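You operate a simulated robot arm through the tools that you are given. There is no shell and no other tool. Be economical: measure what you need, move in short steps, check, and stop when the job is done.

The job below is to be done with a simulated robot arm. You get a single attempt, and the scene is never put back.

TASK
Pack the purple tin with the Oat bar and the cup of raisins, slide it shut, put the cup back.
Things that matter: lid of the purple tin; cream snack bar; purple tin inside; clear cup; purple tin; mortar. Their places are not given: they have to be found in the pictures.

The check looks at the end state, three seconds after you hand in, the way a careful person would. Anything else that was tipped, shoved, dropped, spilled or broken makes it a failure.

THE ROBOT
A 7-joint arm with a two-finger parallel gripper, fixed in place. Base frame: the origin is at the foot of the arm, x ahead of it, y to its left, z up. Units: cm, degrees, N and s.
Its first joint turns from -66.0 to 66.0 degrees. Payload 2.5 kg.
The tool frame sits at the grasp point between the pads (the TCP): z along the fingers, y along the line on which they close. The tips reach 2.3 cm beyond it. Largest opening 9.4 cm; finger width 3.8, thickness 1; the body of the gripper, 5.4 by 9.6 cm, starts 3.9 cm behind the TCP.
Orientation is that of the tool frame in the base frame, as a unit quaternion [w, x, y, z]. With the fingers straight down and closing along the base's y, the tool's x points along the base's -x, its y along +y and its z along -z.

THE INTERFACE
- The arm moves only by the tool nudge_tool. Its argument "increments" is text: rows parted by semicolons, each of 7 numbers parted by spaces: the shift along the base's x, y, z in cm, then the turn, a rotation vector about the base's x, y, z in degrees, then the opening in per cent of the stroke, from 0 (shut) to 100 (fully open). In form: tx ty tz rx ry rz gripper; .... A call has 1 to 8 rows; each row is the pose to reach, as a shift and turn from the pose commanded when the call began. Each row takes 0.2 s and may step no farther than 5 cm and 8.6 degrees from the row before; otherwise, or with a gripper value out of range, the whole call is refused. A pose out of reach is approached as far as the arm can. The call stops where the force on the tool passes 40 N (or 10 N more than at its start, if that is more) or the arm is blocked; 0.2 s more then pass. The fingers move at their own pace (about 10.8 cm/s each) and stop on an object; they squeeze with about 35 N. The grip force told is the motor's: it shows also when the fingers shut on nothing. Time passes only in rows, and 0.2 s behind the last, so rows that repeat a pose let the fingers close. The reply holds the time, the measured pose of the TCP, the force on the tool along the base axes, the opening and the grip force, in the units named above and with some noise.
- Cameras (640 x 400 px; columns grow to the right, rows downward): "scene" is fixed at [13.55, -41.92, 54.47]; the picture's right is [0.69, -0.73, 0.00], its down [-0.43, -0.40, -0.81] and it looks along [0.59, 0.55, -0.59] (base axes); focal length 309 px, centre (320, 200). "wrist" rides on the gripper at [-3.9, 0, -4.4] in the tool frame; the picture's right is [0.00, -1.00, 0.00], its down [0.97, 0.00, -0.24] and it looks along [0.24, 0.00, 0.97] (tool axes); focal length 218 px, centre (320, 200).
- grab_frame(camera): a new picture of that camera. It takes no simulated time.
- pixel_to_xyz(camera, pixels): for up to 12 pixels [column, row] of the newest picture of that camera ("zoom" is the newest enlarged one), the place [x, y, z] in the base frame of the surface seen there, good to about 0.2 cm. It takes no simulated time.
- enlarge(camera, box): a new picture of the part [left, top, right, bottom] of that camera's present view, enlarged. It takes no simulated time.
- finish_job(): hands the job in; it is judged then, once.

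Work in short steps. Measure before you move; look again where a grasp or a placing could have gone wrong, and mend it. You have 80 turns and 54 pictures in all, those below and enlarged ones among them. Open the gripper and draw the arm clear of the work before you hand the job in, unless the task says otherwise; then end with one line.

The tools are called after "Call:" as a command line: name --argument value ..., lists and objects as JSON in quotes. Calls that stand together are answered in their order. nudge_tool: Moves the arm, as the interface text tells. Its arguments: {"type":"object","properties":{"increments":{"type":"string"}},"required":["increments"]} The other tools are called the same way: grab_frame (camera) takes a picture; pixel_to_xyz (camera, pixels) gives the place of the surface under pixels of a picture; enlarge (camera, box) takes an enlarged picture of a part of a camera's view; finish_job () hands the job in.

At the start:

```text
time_s: 0.0
ee_pos: [38.97, 3.9, 32.76]
ee_rot: [0.0, 0.0, 1.0, 0.001]
contact_force: [-0.6, 0.2, -0.1]
opening: 9.38
finger_force: 0.0
```

scene: 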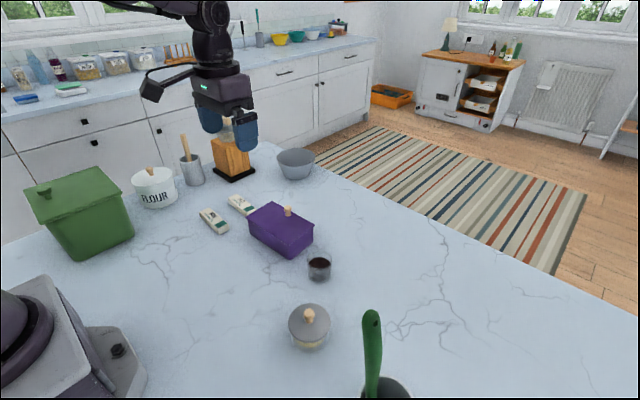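
wrist: 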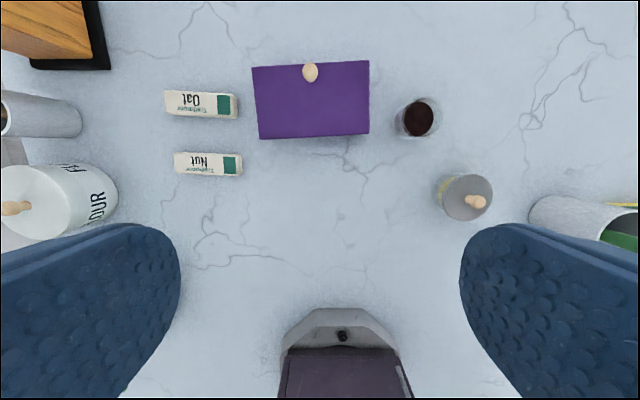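

I begin by measuring the things seen in both pictures: purple tin near (280,230) in the scene, bars, cup near (319,266), mortar perhaps near (296,163).

Call:
pixel_to_xyz --camera "wrist" --pixels '[[255, 68], [368, 62], [368, 134], [260, 138], [310, 72], [418, 117], [200, 104], [208, 164], [320, 220], [465, 198], [165, 91], [237, 118]]'

Call:
pixel_to_xyz --camera "scene" --pixels '[[288, 211], [319, 264], [213, 221], [240, 205], [296, 158], [370, 355], [310, 318], [280, 232], [319, 257], [193, 170], [240, 240], [390, 390]]'

Call:
enlarge --camera "scene" --box '[180, 130, 380, 290]'

Call:
enlarge --camera "wrist" --box '[150, 40, 500, 230]'

```text
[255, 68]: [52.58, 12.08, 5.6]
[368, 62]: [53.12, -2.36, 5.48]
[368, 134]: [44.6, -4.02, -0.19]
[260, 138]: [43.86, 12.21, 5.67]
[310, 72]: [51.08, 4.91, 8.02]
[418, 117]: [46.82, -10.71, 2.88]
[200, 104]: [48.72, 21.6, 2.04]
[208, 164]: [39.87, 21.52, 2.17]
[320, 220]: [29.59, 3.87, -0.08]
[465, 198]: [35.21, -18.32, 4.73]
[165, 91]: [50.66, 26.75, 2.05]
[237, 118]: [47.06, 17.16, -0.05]
```

```text
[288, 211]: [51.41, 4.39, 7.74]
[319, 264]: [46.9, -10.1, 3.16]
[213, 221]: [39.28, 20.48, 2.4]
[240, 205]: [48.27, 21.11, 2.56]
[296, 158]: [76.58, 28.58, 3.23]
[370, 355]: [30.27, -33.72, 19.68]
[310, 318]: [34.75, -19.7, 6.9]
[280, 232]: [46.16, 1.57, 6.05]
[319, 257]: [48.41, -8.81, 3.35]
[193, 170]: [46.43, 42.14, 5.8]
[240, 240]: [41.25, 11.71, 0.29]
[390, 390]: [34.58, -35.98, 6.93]
```

```text
2.50 times, centred on (280, 210) of scene
```

zoom: 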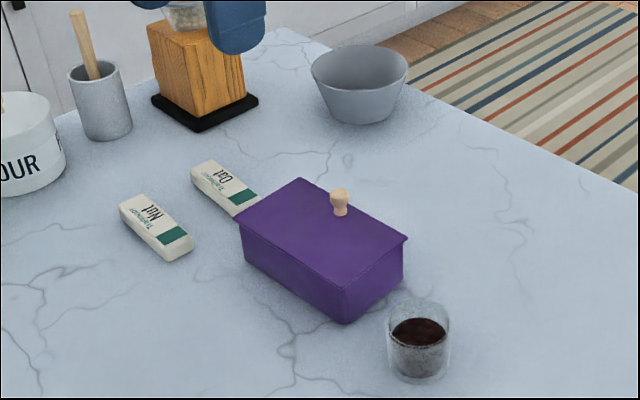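

```text
1.83 times, centred on (325, 135) of wrist
```

zoom: 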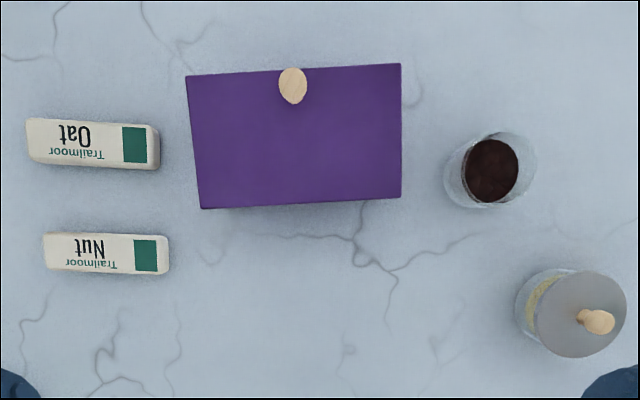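

The counter is really at z≈0 in these measurements, not the told -70.3, so I go by measurement. I look closer at the tin's lid edges and the container with the pestle-like handle before moving.

Call:
enlarge --camera "scene" --box '[235, 190, 345, 290]'

Call:
nudge_tool --increments "4 0 -4 0 0 0 100; 8 0 -8 0 0 0 100; 8 0 -8 0 0 0 100"

```text
4.00 times, centred on (290, 240) of scene
```

zoom: 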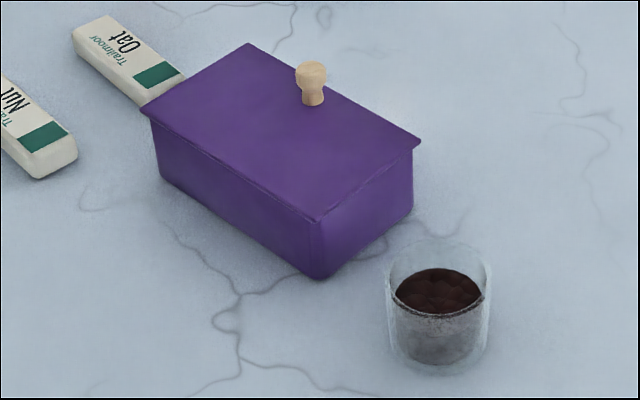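

```text
refused: row 1 steps farther than a row can; nothing moved
```

The rows were too long; I retry in shorter ones to get the wrist camera nearer to the tin.

Call:
nudge_tool --increments "-2 0 -3.5 0 0 0 100; -2 0 -7 0 0 0 100; -2 0 -10.5 0 0 0 100; -2 0 -14 0 0 0 100; -2 0 -14 0 0 0 100"

Call:
grab_frame --camera "wrist"

```text
time_s: 1.2
ee_pos: [37.02, 3.86, 18.82]
ee_rot: [-0.001, 0.0, 1.0, 0.0]
contact_force: [-0.3, 0.8, -0.5]
opening: 9.4
finger_force: 0.1
```

```text
48 pictures are left
```

wrist: 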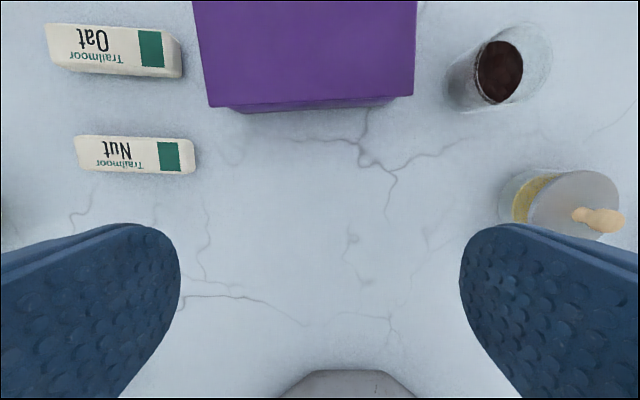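

The lid overhangs evenly on its y ends with the knob at the +x edge, suggesting it runs along x. I move over the knob (51, 4.7) high up, testing reach.

Call:
nudge_tool --increments "4 0 0 0 0 0 100; 8 0.3 0 0 0 0 100; 12 0.5 0 0 0 0 100; 14.2 0.8 0 0 0 0 100; 14.2 0.8 0 0 0 0 100"

Call:
grab_frame --camera "wrist"

Call:
grab_frame --camera "scene"

```text
time_s: 2.4
ee_pos: [51.16, 4.78, 18.79]
ee_rot: [0.001, 0.0, 1.0, -0.001]
contact_force: [0.9, -0.8, 0.4]
opening: 9.41
finger_force: 0.0
```

```text
47 pictures are left
```

wrist: 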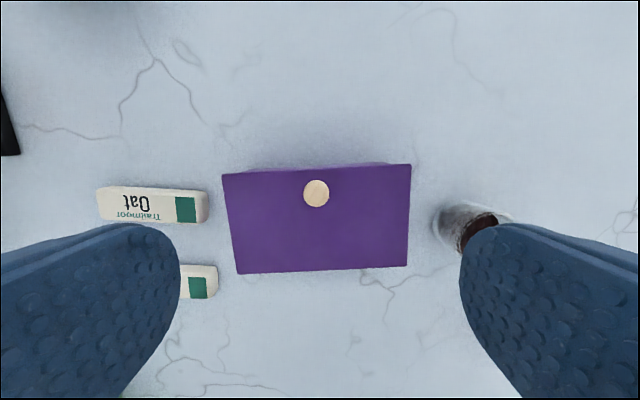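

```text
46 pictures are left
```

scene: 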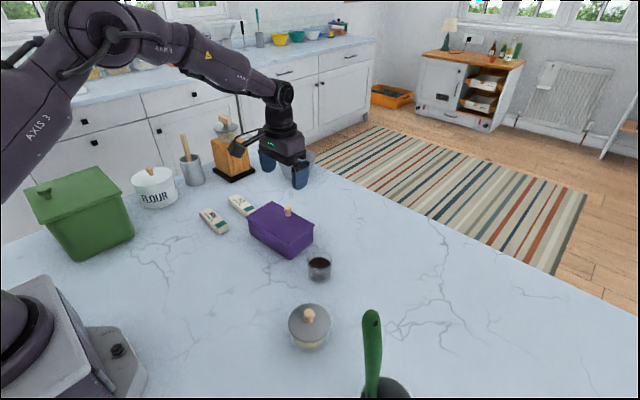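

The reach is fine. I measure the lid's corners and knob from here, and the near area.

Call:
pixel_to_xyz --camera "wrist" --pixels '[[225, 176], [409, 167], [405, 264], [240, 271], [316, 193], [310, 168], [100, 192], [205, 192], [207, 220], [320, 230], [280, 169], [350, 166]]'

Call:
enlarge --camera "wrist" --box '[210, 140, 420, 280]'

```text
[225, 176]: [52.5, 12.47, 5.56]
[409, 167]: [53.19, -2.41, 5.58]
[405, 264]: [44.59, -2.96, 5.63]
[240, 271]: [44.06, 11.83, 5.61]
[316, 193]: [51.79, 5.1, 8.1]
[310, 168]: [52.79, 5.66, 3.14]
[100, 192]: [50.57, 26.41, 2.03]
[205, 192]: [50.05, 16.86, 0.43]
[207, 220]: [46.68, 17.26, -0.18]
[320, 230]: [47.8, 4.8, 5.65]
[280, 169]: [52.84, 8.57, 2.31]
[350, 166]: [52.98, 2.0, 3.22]
```

```text
2.86 times, centred on (315, 210) of wrist
```

zoom: 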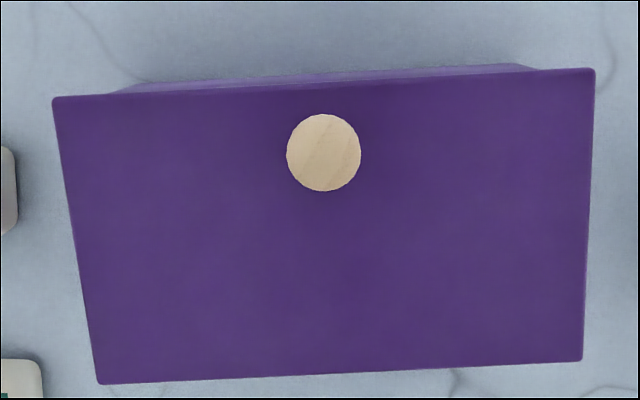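

Lid is yawed about +2.3°, knob centred at (51.75, 5.1), lid top 5.6. I descend around the knob with matching yaw and tips just above the lid, partly closed.

Call:
nudge_tool --increments "0.6 0.3 -4 0 0 2.3 60; 0.6 0.3 -8 0 0 2.3 60; 0.6 0.3 -10.3 0 0 2.3 60; 0.6 0.3 -10.3 0 0 2.3 60"

Call:
enlarge --camera "scene" --box '[235, 160, 355, 280]'

```text
time_s: 3.4
ee_pos: [51.67, 4.98, 8.58]
ee_rot: [0.0, -0.02, 1.0, 0.0]
contact_force: [0.4, -0.3, 0.9]
opening: 5.65
finger_force: 0.1
```

```text
3.33 times, centred on (295, 220) of scene
```

zoom: 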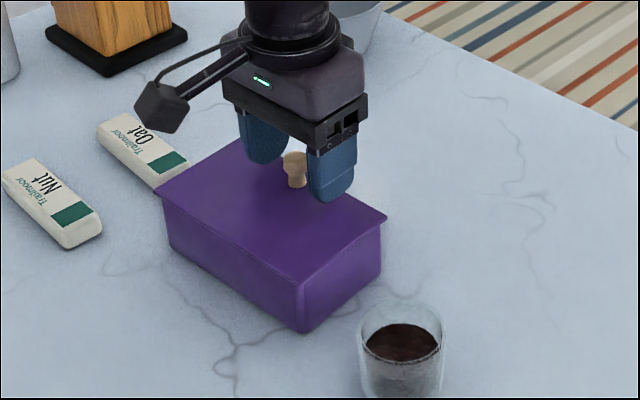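

The knob stands between the fingers. I close on it.

Call:
nudge_tool --increments "0 0.1 -0.1 0 0 0 60; 0 0.1 -0.1 0 0 0 10; 0 0.1 -0.1 0 0 0 0; 0 0.1 -0.1 0 0 0 0; 0 0.1 -0.1 0 0 0 0"

```text
time_s: 4.6
ee_pos: [51.85, 4.95, 8.34]
ee_rot: [0.0, -0.021, 1.0, 0.0]
contact_force: [-0.8, 1.6, 1.4]
opening: 1.75
finger_force: 35.1
```

Knob held (1.75 cm). I try a small pull of 1 cm toward +x along the lid's axis.

Call:
nudge_tool --increments "0.3 0.01 0 0 0 0 0; 0.6 0.02 0 0 0 0 0; 1 0.04 0 0 0 0 0; 1 0.04 0 0 0 0 0"

Call:
enlarge --camera "scene" --box '[235, 160, 355, 280]'

```text
time_s: 5.6
ee_pos: [52.78, 5.03, 8.47]
ee_rot: [0.0, -0.02, 1.0, 0.0]
contact_force: [-2.8, -0.5, 1.0]
opening: 1.7
finger_force: 34.7
```

```text
3.33 times, centred on (295, 220) of scene
```

zoom: 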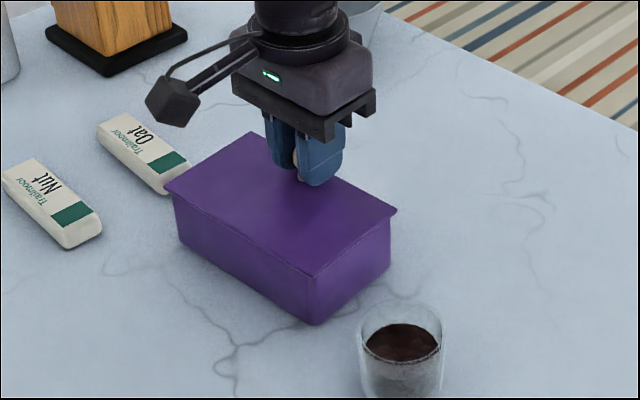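

The whole tin came along (its lower corner moved from (302,333) to (313,325)), so +x is against the stop. I push back -x by 2 cm and see.

Call:
nudge_tool --increments "-0.5 -0.02 0 0 0 0 0; -1 -0.04 0 0 0 0 0; -1.5 -0.06 0 0 0 0 0; -2 -0.08 0 0 0 0 0; -2 -0.08 0 0 0 0 0"

Call:
enlarge --camera "scene" --box '[235, 160, 355, 280]'

```text
time_s: 6.8
ee_pos: [50.74, 5.0, 8.35]
ee_rot: [0.0, -0.022, 1.0, 0.0]
contact_force: [0.2, -1.3, -0.5]
opening: 1.71
finger_force: 34.9
```

```text
3.33 times, centred on (295, 220) of scene
```

zoom: 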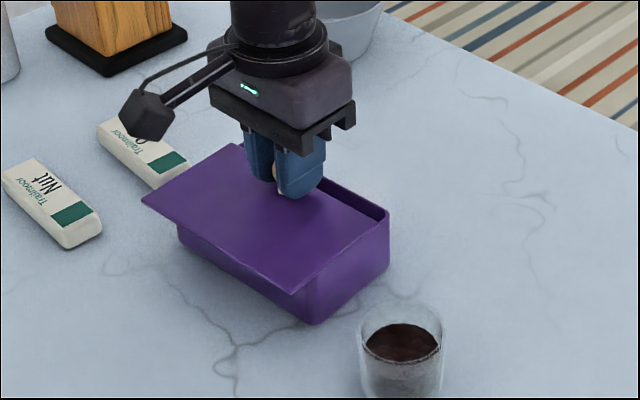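

The lid slides open toward -x while the tin stays. I keep opening in measured steps.

Call:
nudge_tool --increments "-0.7 -0.03 0 0 0 0 0; -1.4 -0.06 0 0 0 0 0; -2.1 -0.08 0 0 0 0 0; -2.8 -0.11 0 0 0 0 0; -3.5 -0.14 0 0 0 0 0; -3.5 -0.14 0 0 0 0 0"

Call:
enlarge --camera "scene" --box '[235, 160, 355, 280]'

```text
time_s: 8.2
ee_pos: [47.28, 4.92, 8.46]
ee_rot: [0.002, -0.02, 1.0, 0.0]
contact_force: [1.5, -4.1, 5.0]
opening: 1.71
finger_force: 35.0
```

```text
3.33 times, centred on (295, 220) of scene
```

zoom: 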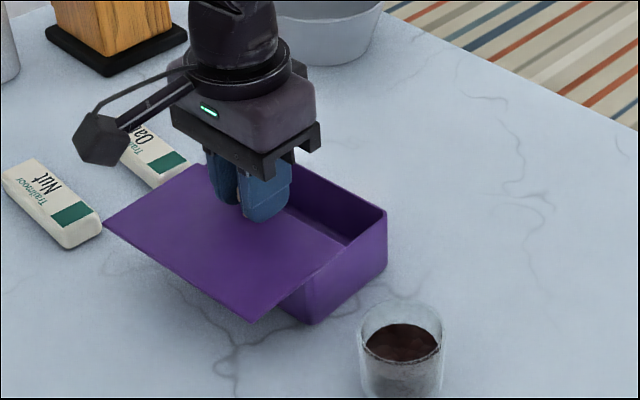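

The lid is open about 5.5 cm; forces are small. I try another 1.2 cm to see whether there is a stop.

Call:
nudge_tool --increments "-0.4 -0.02 0 0 0 0 0; -0.8 -0.03 0 0 0 0 0; -1.2 -0.05 0 0 0 0 0; -1.2 -0.05 0 0 0 0 0"

Call:
enlarge --camera "scene" --box '[235, 160, 355, 280]'

```text
time_s: 9.2
ee_pos: [46.01, 4.75, 8.43]
ee_rot: [0.0, -0.02, 1.0, -0.001]
contact_force: [0.1, -4.3, 5.8]
opening: 1.73
finger_force: 34.9
```

```text
3.33 times, centred on (295, 220) of scene
```

zoom: 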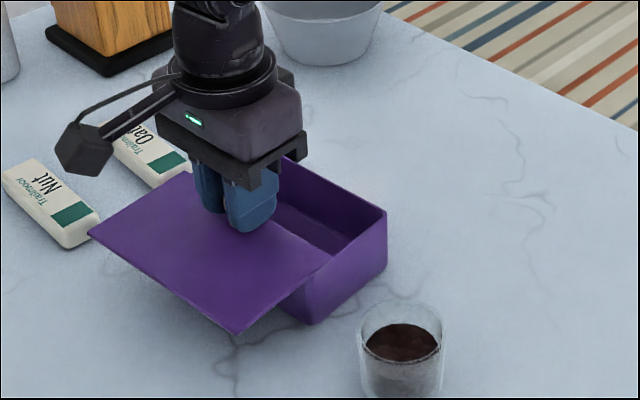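

Before letting go I need to know whether the lid is held by rails, so I lift it 0.6 cm gently and look.

Call:
nudge_tool --increments "0 0 0.3 0 0 0 0; 0 0 0.6 0 0 0 0; 0 0 0.6 0 0 0 0"

Call:
enlarge --camera "scene" --box '[235, 170, 345, 270]'

```text
time_s: 10.0
ee_pos: [45.83, 4.76, 9.07]
ee_rot: [0.0, -0.02, 1.0, 0.0]
contact_force: [-1.1, -0.7, -5.4]
opening: 1.72
finger_force: 34.9
```

```text
4.00 times, centred on (290, 220) of scene
```

zoom: 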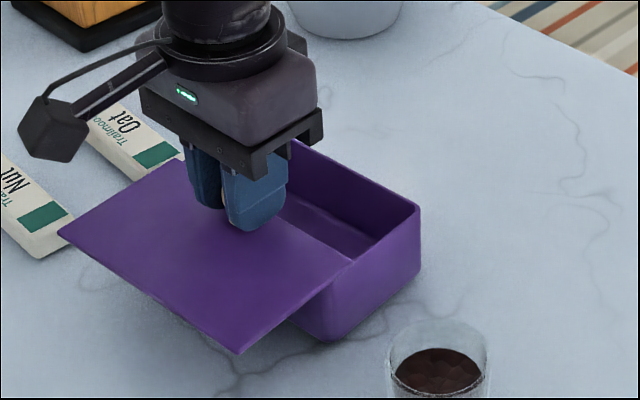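

The upward force shows the lid is coupled to the tin (rails hold it). I lower back halfway and let go, then rise clear.

Call:
nudge_tool --increments "0 0 -0.3 0 0 0 0; 0 0 -0.5 0 0 0 0; 0 0 -0.5 0 0 0 20; 0 0 -0.5 0 0 0 40; 0 0 -0.5 0 0 0 50"

Call:
enlarge --camera "scene" --box '[235, 170, 345, 270]'

```text
time_s: 11.2
ee_pos: [46.18, 4.77, 8.53]
ee_rot: [0.0, -0.02, 1.0, 0.0]
contact_force: [0.6, -0.2, 0.1]
opening: 4.7
finger_force: 0.1
```

```text
4.00 times, centred on (290, 220) of scene
```

zoom: 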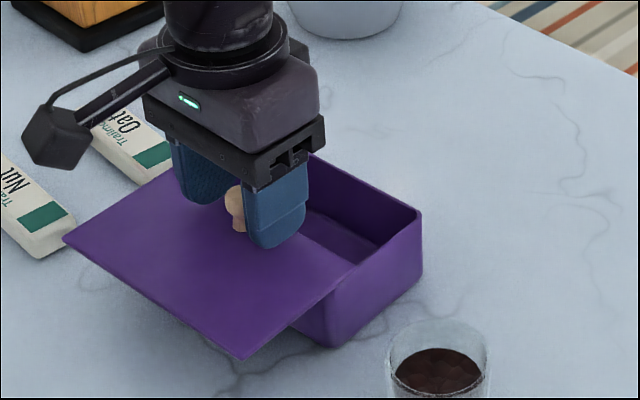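

The lid stays put. I rise and move over the opening to measure the inside and the Oat bar.

Call:
nudge_tool --increments "0 0 4 0 0 0 80; 0 0 8 0 0 0 100; 0 2.5 12 0 0 0 100; 0 5 16 0 0 0 100; 0 5 16 0 0 0 100"

Call:
grab_frame --camera "wrist"

```text
time_s: 12.4
ee_pos: [46.05, 9.65, 24.38]
ee_rot: [0.001, -0.02, 1.0, 0.001]
contact_force: [-0.5, -0.4, -0.1]
opening: 9.41
finger_force: 0.1
```

```text
37 pictures are left
```

wrist: 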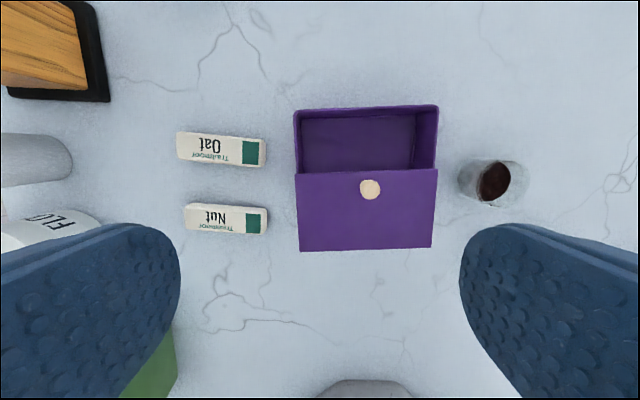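

Call:
enlarge --camera "wrist" --box '[165, 90, 455, 270]'

Call:
pixel_to_xyz --camera "wrist" --pixels '[[296, 109], [436, 106], [305, 118], [413, 116], [300, 166], [433, 165], [360, 150], [299, 176], [180, 134], [263, 142], [263, 163], [180, 158]]'

```text
2.21 times, centred on (310, 180) of wrist
```

zoom: 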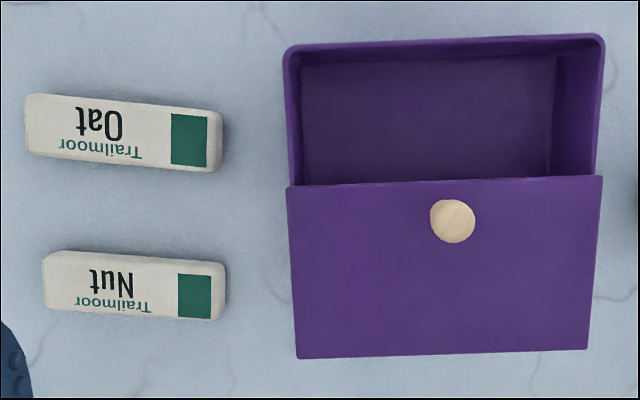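

```text
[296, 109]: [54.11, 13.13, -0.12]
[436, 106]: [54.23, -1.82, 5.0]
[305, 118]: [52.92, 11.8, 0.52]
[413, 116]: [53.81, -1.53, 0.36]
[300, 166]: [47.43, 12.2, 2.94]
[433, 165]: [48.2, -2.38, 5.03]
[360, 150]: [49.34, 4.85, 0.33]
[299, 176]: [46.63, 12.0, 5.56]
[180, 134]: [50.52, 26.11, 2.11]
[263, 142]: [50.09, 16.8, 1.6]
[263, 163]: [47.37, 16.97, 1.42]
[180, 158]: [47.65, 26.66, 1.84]
```

The opening spans x≈47.4–53.6, inside floor ≈0.4; Oat bar centre ≈(48.9,21.6), axis ≈-2.6° from y. I check where the box sticking out from the gripper is, as it may matter for clearance.

Call:
grab_frame --camera "scene"

```text
35 pictures are left
```

scene: 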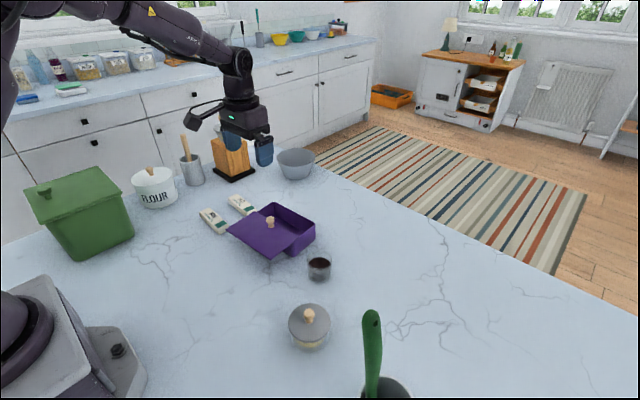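

Call:
pixel_to_xyz --camera "scene" --pixels '[[194, 122], [190, 118], [210, 108], [232, 117], [193, 168], [233, 160], [295, 155]]'

Call:
nudge_tool --increments "0 1.5 0 0 0 -8 100; 0 3 0 0 0 -16 100; 0 4.5 0 0 0 -24 100; 0.5 6 0 0 0 -32 100; 1 7.5 0 0 0 -40 100; 1.5 9 0 0 0 -48 100; 2 10.5 0 0 0 -56 100; 2.6 11.8 0 0 0 -64 100"

```text
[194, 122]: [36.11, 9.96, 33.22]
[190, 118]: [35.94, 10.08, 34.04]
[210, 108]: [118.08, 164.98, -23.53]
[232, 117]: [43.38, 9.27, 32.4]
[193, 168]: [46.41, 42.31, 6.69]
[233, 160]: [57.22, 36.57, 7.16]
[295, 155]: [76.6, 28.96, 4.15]
```

```text
time_s: 14.2
ee_pos: [48.58, 21.62, 24.36]
ee_rot: [0.0, 0.514, 0.858, 0.0]
contact_force: [1.0, 0.4, -0.1]
opening: 9.41
finger_force: 0.2
```

The box rides ~9 cm above the TCP on tool +x, so it clears low things. I finish the turn so the fingers close across the bar.

Call:
nudge_tool --increments "0.1 0 -3 0 0 -8 100; 0.2 0 -6 0 0 -16 100; 0.3 0 -9 0 0 -24 100; 0.3 0 -10 0 0 -30.9 100; 0.3 0 -10 0 0 -30.9 80; 0.3 0 -10 0 0 -30.9 80"

Call:
grab_frame --camera "wrist"

```text
time_s: 15.6
ee_pos: [48.94, 21.74, 14.37]
ee_rot: [0.0, 0.724, 0.69, 0.0]
contact_force: [-0.2, 0.9, 0.0]
opening: 7.52
finger_force: 0.1
```

```text
34 pictures are left
```

wrist: 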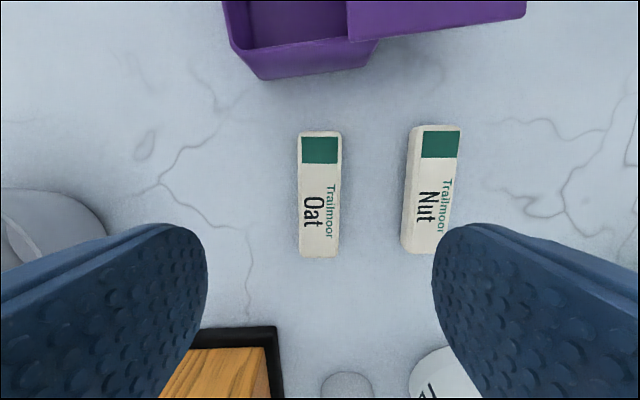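

Oat bar (320,195) lies between the fingers. I measure its edges for centring.

Call:
pixel_to_xyz --camera "wrist" --pixels '[[301, 140], [339, 140], [301, 245], [337, 245], [320, 190], [320, 133]]'

Call:
nudge_tool --increments "0 -0.1 -4 0 0 0 70; 0 -0.1 -8 0 0 0 70; 0 -0.1 -8 0 0 0 70"

Call:
grab_frame --camera "wrist"

```text
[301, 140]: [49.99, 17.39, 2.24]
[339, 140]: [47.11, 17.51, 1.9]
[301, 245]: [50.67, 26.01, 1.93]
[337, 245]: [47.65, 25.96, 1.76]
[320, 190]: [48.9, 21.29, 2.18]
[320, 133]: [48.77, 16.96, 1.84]
```

```text
time_s: 16.4
ee_pos: [48.92, 21.68, 6.4]
ee_rot: [0.0, 0.723, 0.691, 0.0]
contact_force: [-0.1, 0.3, -0.6]
opening: 6.56
finger_force: 0.1
```

```text
33 pictures are left
```

wrist: 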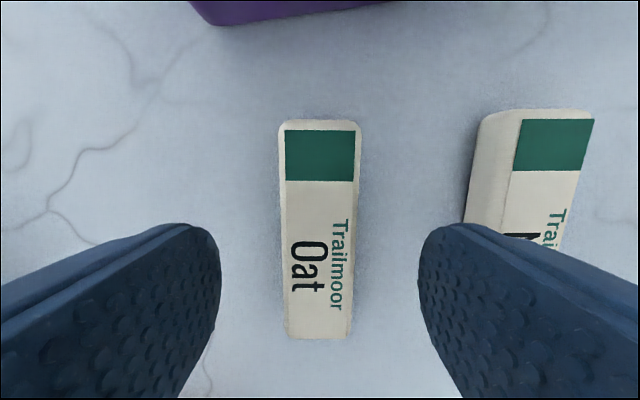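

Bar axis is about 4° off; I add -1.4° yaw, descend to TCP z≈3.0 and close.

Call:
nudge_tool --increments "0 0 -2 0 0 -1.4 70; 0 0 -3.4 0 0 -1.4 60; 0 0 -3.4 0 0 -1.4 20; 0 0 -3.4 0 0 -1.4 0; 0 0 -3.4 0 0 -1.4 0; 0 0 -3.4 0 0 -1.4 0"

```text
time_s: 17.8
ee_pos: [48.84, 21.57, 3.1]
ee_rot: [0.0, 0.732, 0.682, 0.0]
contact_force: [1.1, 0.3, 1.9]
opening: 3.27
finger_force: 35.1
```

Bar gripped (3.27). I lift and carry it over the opening with yaw matched to the tin.

Call:
nudge_tool --increments "0 0 4 0 0 0 0; 0 0 8 0 0 0 0; 0.5 -4 9 0 0 2 0; 1 -8 9 0 0 4 0; 1.4 -12 9 0 0 6.3 0; 1.75 -16.1 9 0 0 6.3 0; 1.75 -16.1 9 0 0 6.3 0"

Call:
grab_frame --camera "wrist"

```text
time_s: 19.4
ee_pos: [50.65, 5.52, 12.05]
ee_rot: [0.0, 0.693, 0.721, -0.001]
contact_force: [-0.2, -0.7, -0.5]
opening: 3.29
finger_force: 34.9
```

```text
32 pictures are left
```

wrist: 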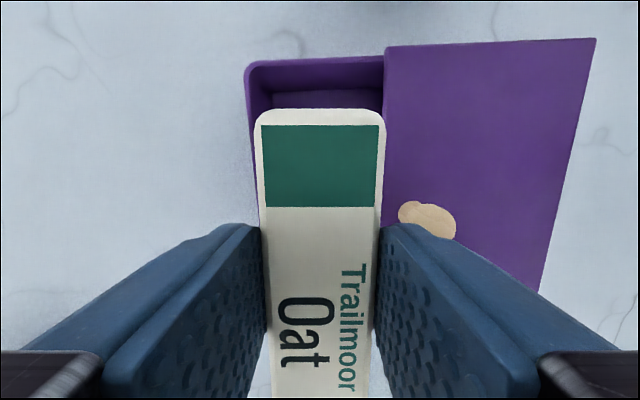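

I measure the inner rim and the lid's edge from here, to centre the bar in the opening.

Call:
pixel_to_xyz --camera "wrist" --pixels '[[247, 80], [255, 80], [252, 120], [388, 80], [386, 120], [390, 200], [330, 62], [330, 70], [428, 215], [320, 98]]'

Call:
enlarge --camera "wrist" --box '[230, 40, 470, 240]'

```text
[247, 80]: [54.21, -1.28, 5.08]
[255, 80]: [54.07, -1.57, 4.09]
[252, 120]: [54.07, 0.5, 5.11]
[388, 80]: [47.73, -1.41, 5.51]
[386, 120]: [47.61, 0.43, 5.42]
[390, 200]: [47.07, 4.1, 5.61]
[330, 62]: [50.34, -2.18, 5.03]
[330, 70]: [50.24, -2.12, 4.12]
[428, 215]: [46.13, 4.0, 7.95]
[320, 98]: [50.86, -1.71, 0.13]
```

```text
2.00 times, centred on (350, 140) of wrist
```

zoom: 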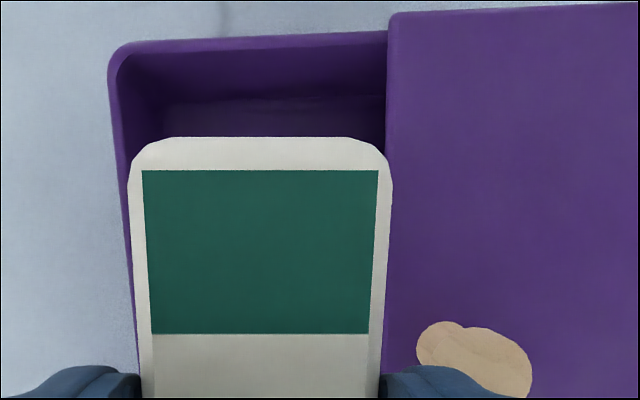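

The opening there runs x≈47.05–53.5, so I centre at x 50.3 and lower to TCP z≈4.75 (gripper body just clears the knob).

Call:
nudge_tool --increments "-0.35 -0.1 -2.5 0 0 0 0; -0.35 -0.1 -5 0 0 0 0; -0.35 -0.1 -6.3 0 0 0 0; -0.35 -0.1 -7.3 0 0 0 0; -0.35 -0.1 -7.3 0 0 0 0"

Call:
enlarge --camera "scene" --box '[235, 160, 345, 270]'

```text
time_s: 20.4
ee_pos: [50.92, 5.48, 5.91]
ee_rot: [0.005, 0.692, 0.721, 0.006]
contact_force: [-5.2, -1.3, 9.5]
opening: 3.27
finger_force: 35.3
stopped in row 4: the force on the tool passed its limit (the readings are from after the stop); the commanded pose is now the measured one
```

```text
3.64 times, centred on (290, 215) of scene
```

zoom: 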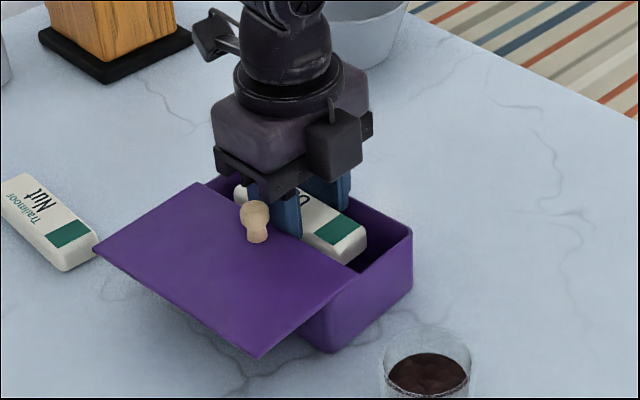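

It touched something at z 5.9. I look from the wrist to see which finger.

Call:
grab_frame --camera "wrist"

```text
29 pictures are left
```

wrist: 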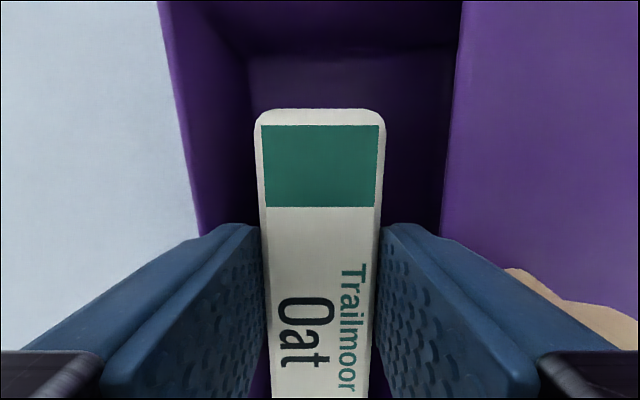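

The fingers are tight between knob/lid and far wall, so I won't force it: the bar's underside is only ~2.4 cm above the floor and fully inside the rim. I ease up a little and release by a small opening.

Call:
nudge_tool --increments "-0.3 0 0.2 0 0 0 0; -0.3 0 0.2 0 0 0 0; -0.3 0 0.2 0 0 0 37; -0.3 0 0.2 0 0 0 38; -0.3 0 0.2 0 0 0 38"

Call:
grab_frame --camera "wrist"

```text
time_s: 21.6
ee_pos: [50.49, 5.53, 5.99]
ee_rot: [0.005, 0.692, 0.722, 0.008]
contact_force: [0.3, 0.2, 0.4]
opening: 3.59
finger_force: 0.0
```

```text
28 pictures are left
```

wrist: 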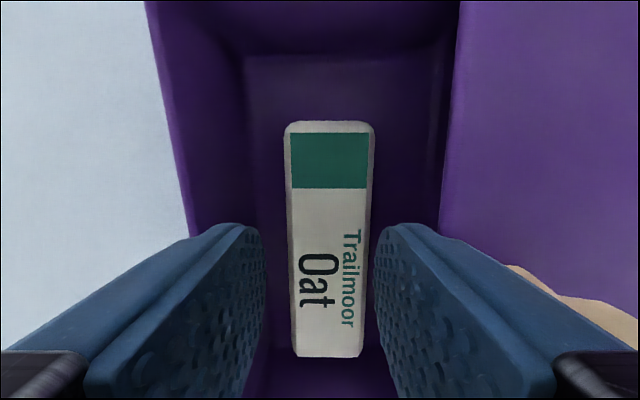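

The Oat bar lies flat inside. I rise clear and look at the cup and tin from above.

Call:
nudge_tool --increments "0 0 3 0 0 0 38; 0 0 7 0 0 0 45; -1 -4 10 0 0 0 80; -2 -8 13 0 0 0 100; -2.5 -8 13 0 0 0 100"

Call:
grab_frame --camera "wrist"

Call:
enlarge --camera "scene" --box '[280, 220, 360, 300]'

```text
refused: row 3 steps farther than a row can; nothing moved
```

```text
27 pictures are left
```

wrist: 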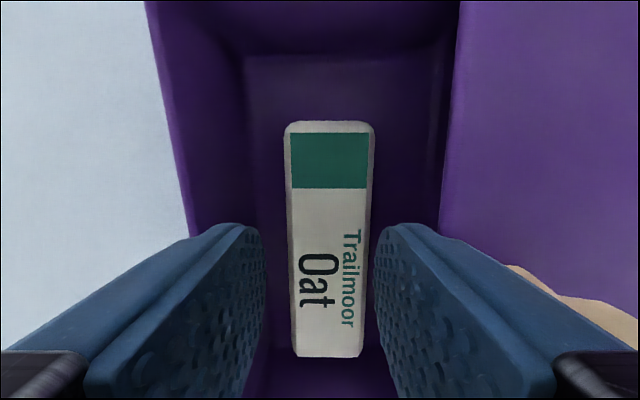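

```text
5.00 times, centred on (320, 260) of scene
```

zoom: 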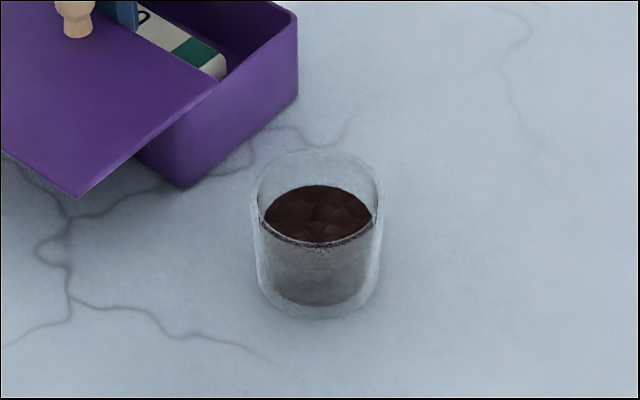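

A row was too long; I redo the retreat in shorter rows and measure the cup in the zoomed picture.

Call:
pixel_to_xyz --camera "zoom" --pixels '[[318, 152], [255, 195], [379, 195], [318, 243], [318, 215], [318, 316], [258, 260], [376, 260], [318, 330], [300, 190]]'

Call:
nudge_tool --increments "0 0 3 0 0 0 38; 0 0 7 0 0 0 45; -0.5 -2 11 0 0 0 80; -1 -5 14 0 0 0 100; -1.5 -8.5 15 0 0 0 100; -1.5 -8.5 15 0 0 0 100"

Call:
grab_frame --camera "wrist"

```text
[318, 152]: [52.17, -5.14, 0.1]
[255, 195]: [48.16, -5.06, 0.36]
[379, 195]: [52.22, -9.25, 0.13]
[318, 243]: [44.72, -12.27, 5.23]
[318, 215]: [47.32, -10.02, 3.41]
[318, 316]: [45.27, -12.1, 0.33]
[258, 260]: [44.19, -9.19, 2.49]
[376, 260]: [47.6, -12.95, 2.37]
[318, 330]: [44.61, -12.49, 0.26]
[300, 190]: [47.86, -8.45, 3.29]
```

```text
time_s: 23.0
ee_pos: [49.15, -3.27, 20.95]
ee_rot: [0.005, 0.693, 0.721, 0.006]
contact_force: [-0.8, 0.5, 0.1]
opening: 9.4
finger_force: 0.1
```

```text
25 pictures are left
```

wrist: 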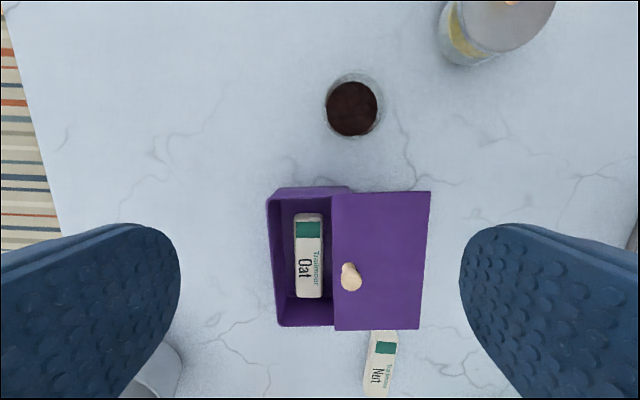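

The bar sits well in the tin. My plan is to grip the cup from the -y side with the hand tilted 50° and pour toward +y by rotating about x; I first dry-run the pouring attitude high up, empty-handed.

Call:
nudge_tool --increments "0.2 0.5 0 -7.5 -0.3 0 100; 0.4 1 0 -15 -0.6 0 100; 0.6 1.5 0 -22.5 -0.9 0 100; 0.8 2 0 -30 -1.2 0 100; 1 2.5 0 -37.5 -1.5 0 100; 1.2 3 0 -45 -1.8 0 100; 1.2 3.3 0 -52.5 -2.1 0 100; 1.2 3.3 0 -60 -2.4 0 100"

Call:
grab_frame --camera "scene"

```text
time_s: 24.8
ee_pos: [50.37, 0.3, 21.0]
ee_rot: [0.366, 0.596, 0.628, -0.341]
contact_force: [-0.1, 0.0, -0.5]
opening: 9.41
finger_force: 0.2
```

```text
24 pictures are left
```

scene: 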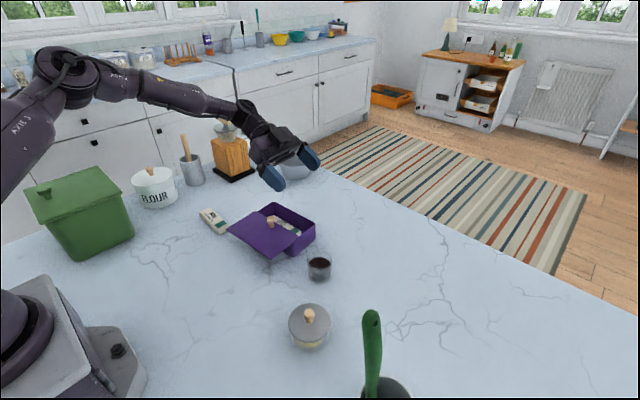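

The attitude is reachable. I zoom on the hand to see how low its parts hang.

Call:
enlarge --camera "scene" --box '[200, 90, 340, 210]'

```text
3.33 times, centred on (270, 150) of scene
```

zoom: 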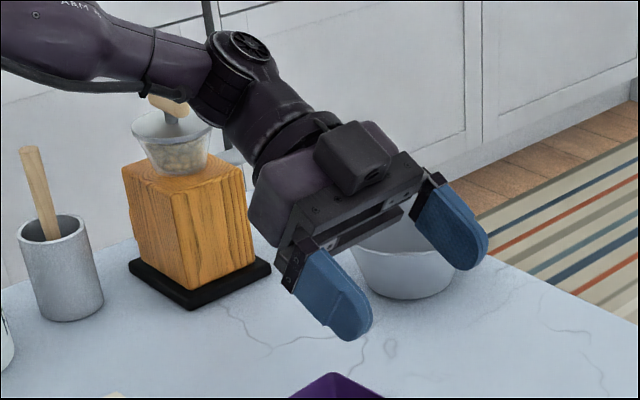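

Cup estimated at (46.6,-10.6), radius ≈2.5, height ≈5.3. I rotate back and swing the hand to the -y side, staying high.

Call:
nudge_tool --increments "-0.4 -1 0 8.5 0.34 0 100; -0.8 -2.5 0 17 0.68 0 100; -1.2 -4 0 25.5 1 0 100; -1.6 -6 0 34 1.4 0 100; -2 -8 0 42.5 1.7 0 100; -2.4 -10 0 51 2 0 100; -2.8 -12 0 59.5 2.4 0 100; -3.2 -14 0 68 2.7 0 100"

Call:
nudge_tool --increments "-0.2 -1 0 8.4 0.34 0 100; -0.4 -2 0 16.8 0.68 0 100; -0.5 -3 0 25.2 1 0 100; -0.57 -3.6 0 33.6 1.35 0 100; -0.57 -3.6 -1 42 1.7 0 100; -0.57 -3.6 -5 42 1.7 0 100; -0.57 -3.6 -8 42 1.7 0 100; -0.57 -3.6 -8 42 1.7 0 100"

Call:
grab_frame --camera "scene"

Call:
grab_frame --camera "wrist"

```text
time_s: 26.6
ee_pos: [47.14, -13.73, 20.93]
ee_rot: [-0.044, 0.691, 0.72, 0.057]
contact_force: [0.3, -0.4, 0.0]
opening: 9.39
finger_force: 0.2
```

```text
time_s: 28.4
ee_pos: [46.52, -17.4, 13.02]
ee_rot: [-0.3, 0.63, 0.651, 0.3]
contact_force: [0.3, -0.2, 0.1]
opening: 9.4
finger_force: 0.0
```

```text
22 pictures are left
```

scene: 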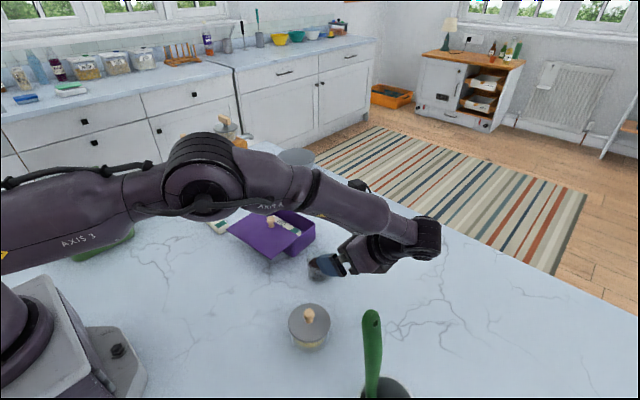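

```text
21 pictures are left
```

wrist: 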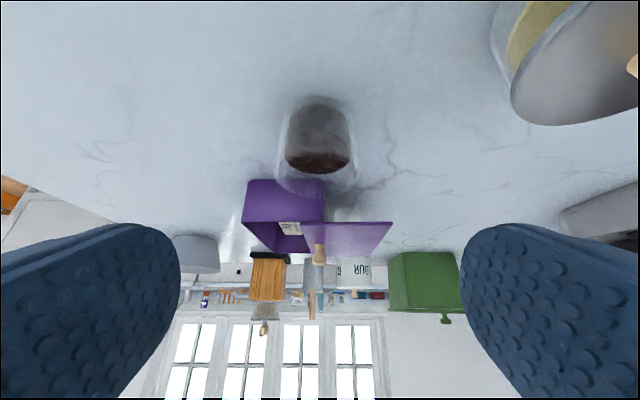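

The cup (column ≈317) is centred between the fingers and the hand is clear of other things. I go down and in to just short of the grasp.

Call:
nudge_tool --increments "0 0 -4.5 0 0 0 95; 0 2 -6.1 0 0 0 90; 0 4 -7.8 0 0 0 90; 0 4 -7.8 0 0 0 90"

Call:
grab_frame --camera "wrist"

Call:
enlarge --camera "scene" --box '[270, 200, 430, 320]'

```text
time_s: 29.4
ee_pos: [46.63, -13.29, 5.1]
ee_rot: [-0.301, 0.63, 0.651, 0.299]
contact_force: [0.4, 0.2, 0.2]
opening: 8.47
finger_force: 0.0
```

```text
20 pictures are left
```

wrist: 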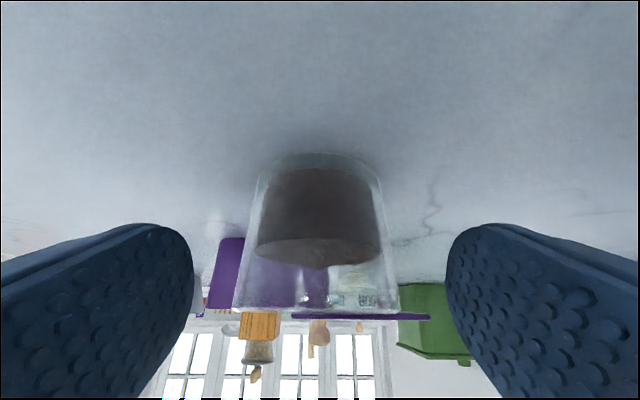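

```text
3.33 times, centred on (350, 260) of scene
```

zoom: 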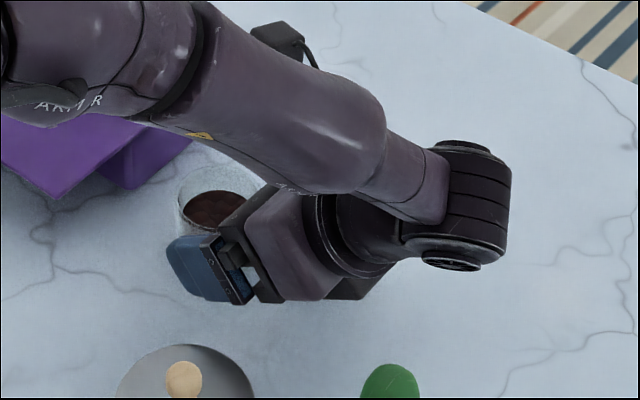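

The cup is centred (rim columns 233–400). I slide in the last bit and close.

Call:
nudge_tool --increments "0 1.2 -0.9 0 0 0 85; 0 2.35 -1.75 0 0 0 80; 0 2.35 -1.75 0 0 0 60; 0 2.35 -1.75 0 0 0 30; 0 2.35 -1.75 0 0 0 0; 0 2.35 -1.75 0 0 0 0"

Call:
grab_frame --camera "wrist"

```text
time_s: 30.8
ee_pos: [46.61, -10.92, 3.35]
ee_rot: [-0.301, 0.629, 0.651, 0.3]
contact_force: [1.2, -0.5, 2.3]
opening: 5.7
finger_force: 34.7
```

```text
18 pictures are left
```

wrist: 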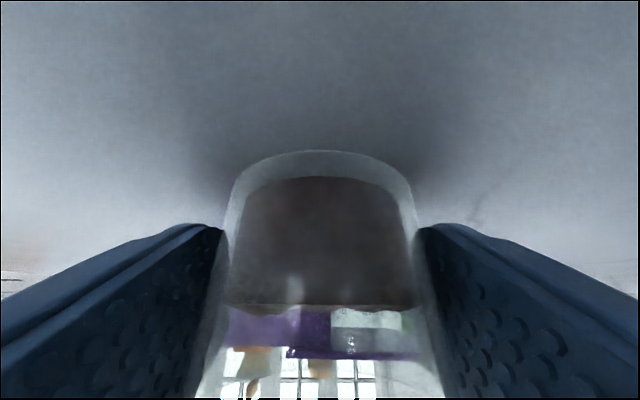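

Cup held (5.7 cm). I lift straight up, then carry it upright to beside the opening.

Call:
nudge_tool --increments "0 0 2 0 0 0 0; 0 0 5 0 0 0 0; 0 0 8.5 0 0 0 0; 1.2 2.5 8.5 0 0 0 0; 2.4 5.5 8.5 0 0 0 0; 3.3 8.5 8.5 0 0 0 0; 3.8 11.4 8.5 0 0 0 0; 3.8 11.4 8.5 0 0 0 0"

Call:
grab_frame --camera "scene"

```text
time_s: 32.6
ee_pos: [50.39, 0.48, 12.03]
ee_rot: [-0.301, 0.63, 0.651, 0.3]
contact_force: [0.2, -0.9, -1.2]
opening: 5.7
finger_force: 35.0
```

```text
17 pictures are left
```

scene: 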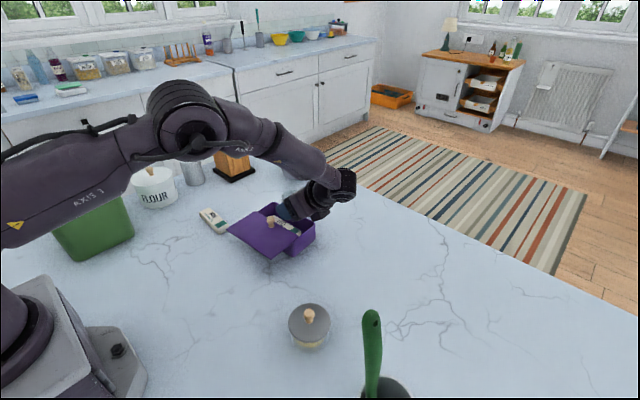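

The cup is over the tin's -y part. I tilt slowly to 56° first and look.

Call:
nudge_tool --increments "0 0 0 -7 -0.28 0 0; 0 0 0 -14 -0.56 0 0; 0 0.1 0 -21 -0.84 0 0; 0 0.2 0 -28 -1.12 0 0; 0 0.3 0 -35 -1.4 0 0; 0 0.4 0 -42 -1.68 0 0; 0 0.5 0 -49 -1.96 0 0; 0 0.6 0 -56 -2.24 0 0"

Call:
grab_frame --camera "wrist"

Call:
enlarge --camera "scene" --box '[220, 150, 360, 270]'

```text
time_s: 34.4
ee_pos: [50.38, 1.06, 11.9]
ee_rot: [0.043, 0.692, 0.72, -0.03]
contact_force: [-1.0, 0.4, -1.3]
opening: 5.68
finger_force: 35.1
```

```text
16 pictures are left
```

wrist: 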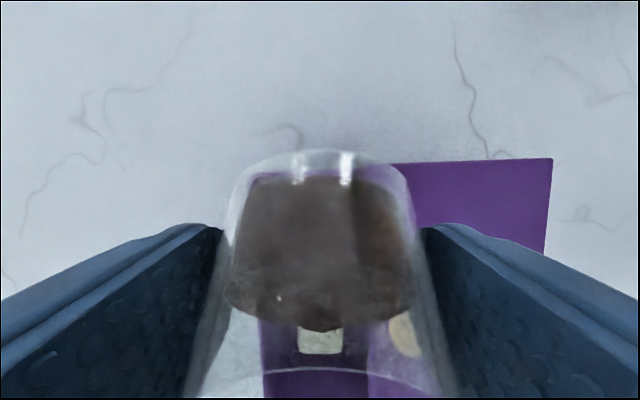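

```text
3.33 times, centred on (290, 210) of scene
```

zoom: 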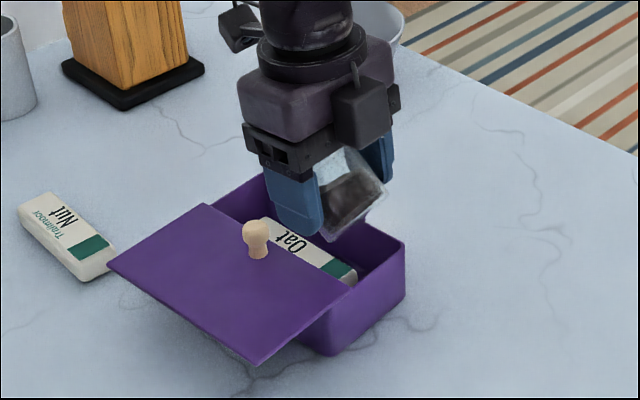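

Nothing out yet; cup is centred in the opening (wall at column 262, lid at 370). I keep tilting slowly to about 105°.

Call:
nudge_tool --increments "0 0 0 -6 -0.24 0 0; 0 0 0 -12 -0.48 0 0; 0 0 0 -18 -0.72 0 0; 0 0 0 -24 -0.96 0 0; 0 0 0 -30 -1.2 0 0; 0 0 0 -36 -1.44 0 0; 0 0 0 -42 -1.68 0 0; 0 0 0 -48 -1.92 0 0"

Call:
enlarge --camera "scene" --box '[220, 150, 360, 270]'

```text
time_s: 36.2
ee_pos: [50.49, 1.08, 12.09]
ee_rot: [0.332, 0.615, 0.645, -0.309]
contact_force: [0.0, 0.5, -0.7]
opening: 5.69
finger_force: 35.1
```

```text
3.33 times, centred on (290, 210) of scene
```

zoom: 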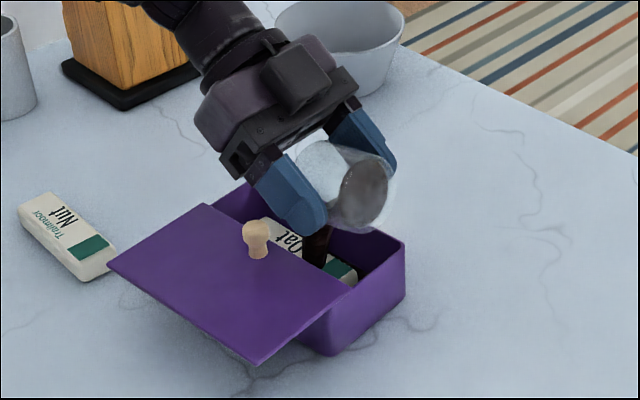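

Raisins are flowing into the tin. I hold, then tilt further to empty it.

Call:
nudge_tool --increments "0 0 0 0 0 0 0; 0 0 0.2 -4 -0.16 0 0; 0 0 0.4 -8 -0.32 0 0; 0 0 0.8 -12 -0.48 0 0; 0 0 1.1 -16 -0.64 0 0; 0 0 1.1 -16 -0.64 0 0; 0 0 1.1 -16 -0.64 0 0; 0 0 1.1 -16 -0.64 0 0"

Call:
enlarge --camera "scene" --box '[220, 150, 360, 270]'

Call:
grab_frame --camera "wrist"

```text
time_s: 38.0
ee_pos: [50.62, 1.04, 13.26]
ee_rot: [0.419, 0.566, 0.594, -0.389]
contact_force: [-6.4, 13.6, 35.2]
opening: 5.68
finger_force: 35.4
```

```text
3.33 times, centred on (290, 210) of scene
```

zoom: 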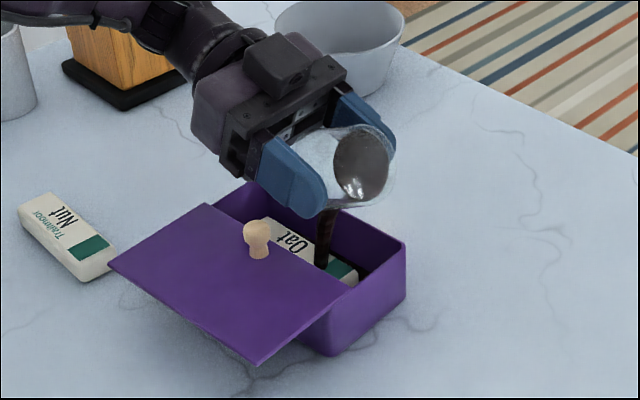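

```text
12 pictures are left
```

wrist: 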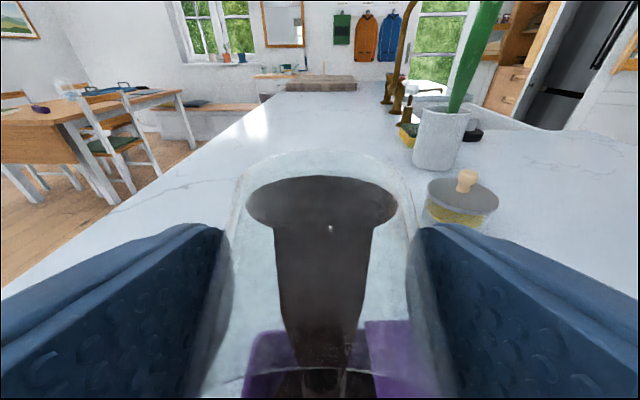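

The tool reads 35 N upward: something under the hand is touching. I raise it straight up 2 cm, keeping the tilt while the stream still flows.

Call:
nudge_tool --increments "0 0 1 0 0 0 0; 0 0 1.5 0 0 0 0; 0 0 1.5 0 0 0 0; 0 0 1.5 0 0 0 0; 0 0 1.5 0 0 0 0"

Call:
enlarge --camera "scene" --box '[220, 150, 360, 270]'

```text
time_s: 39.2
ee_pos: [50.3, 1.03, 14.62]
ee_rot: [0.418, 0.564, 0.595, -0.392]
contact_force: [1.0, 0.4, -1.1]
opening: 5.71
finger_force: 35.3
```

```text
3.33 times, centred on (290, 210) of scene
```

zoom: 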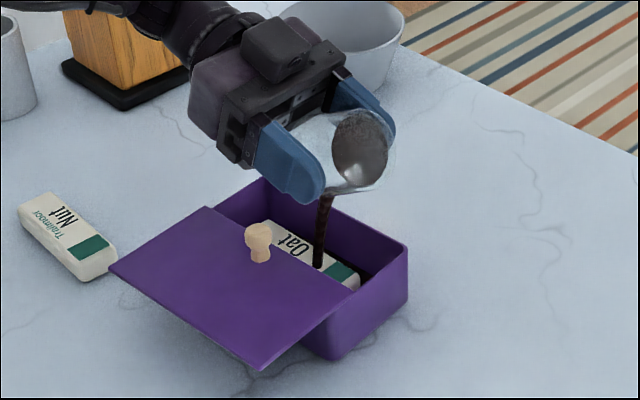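

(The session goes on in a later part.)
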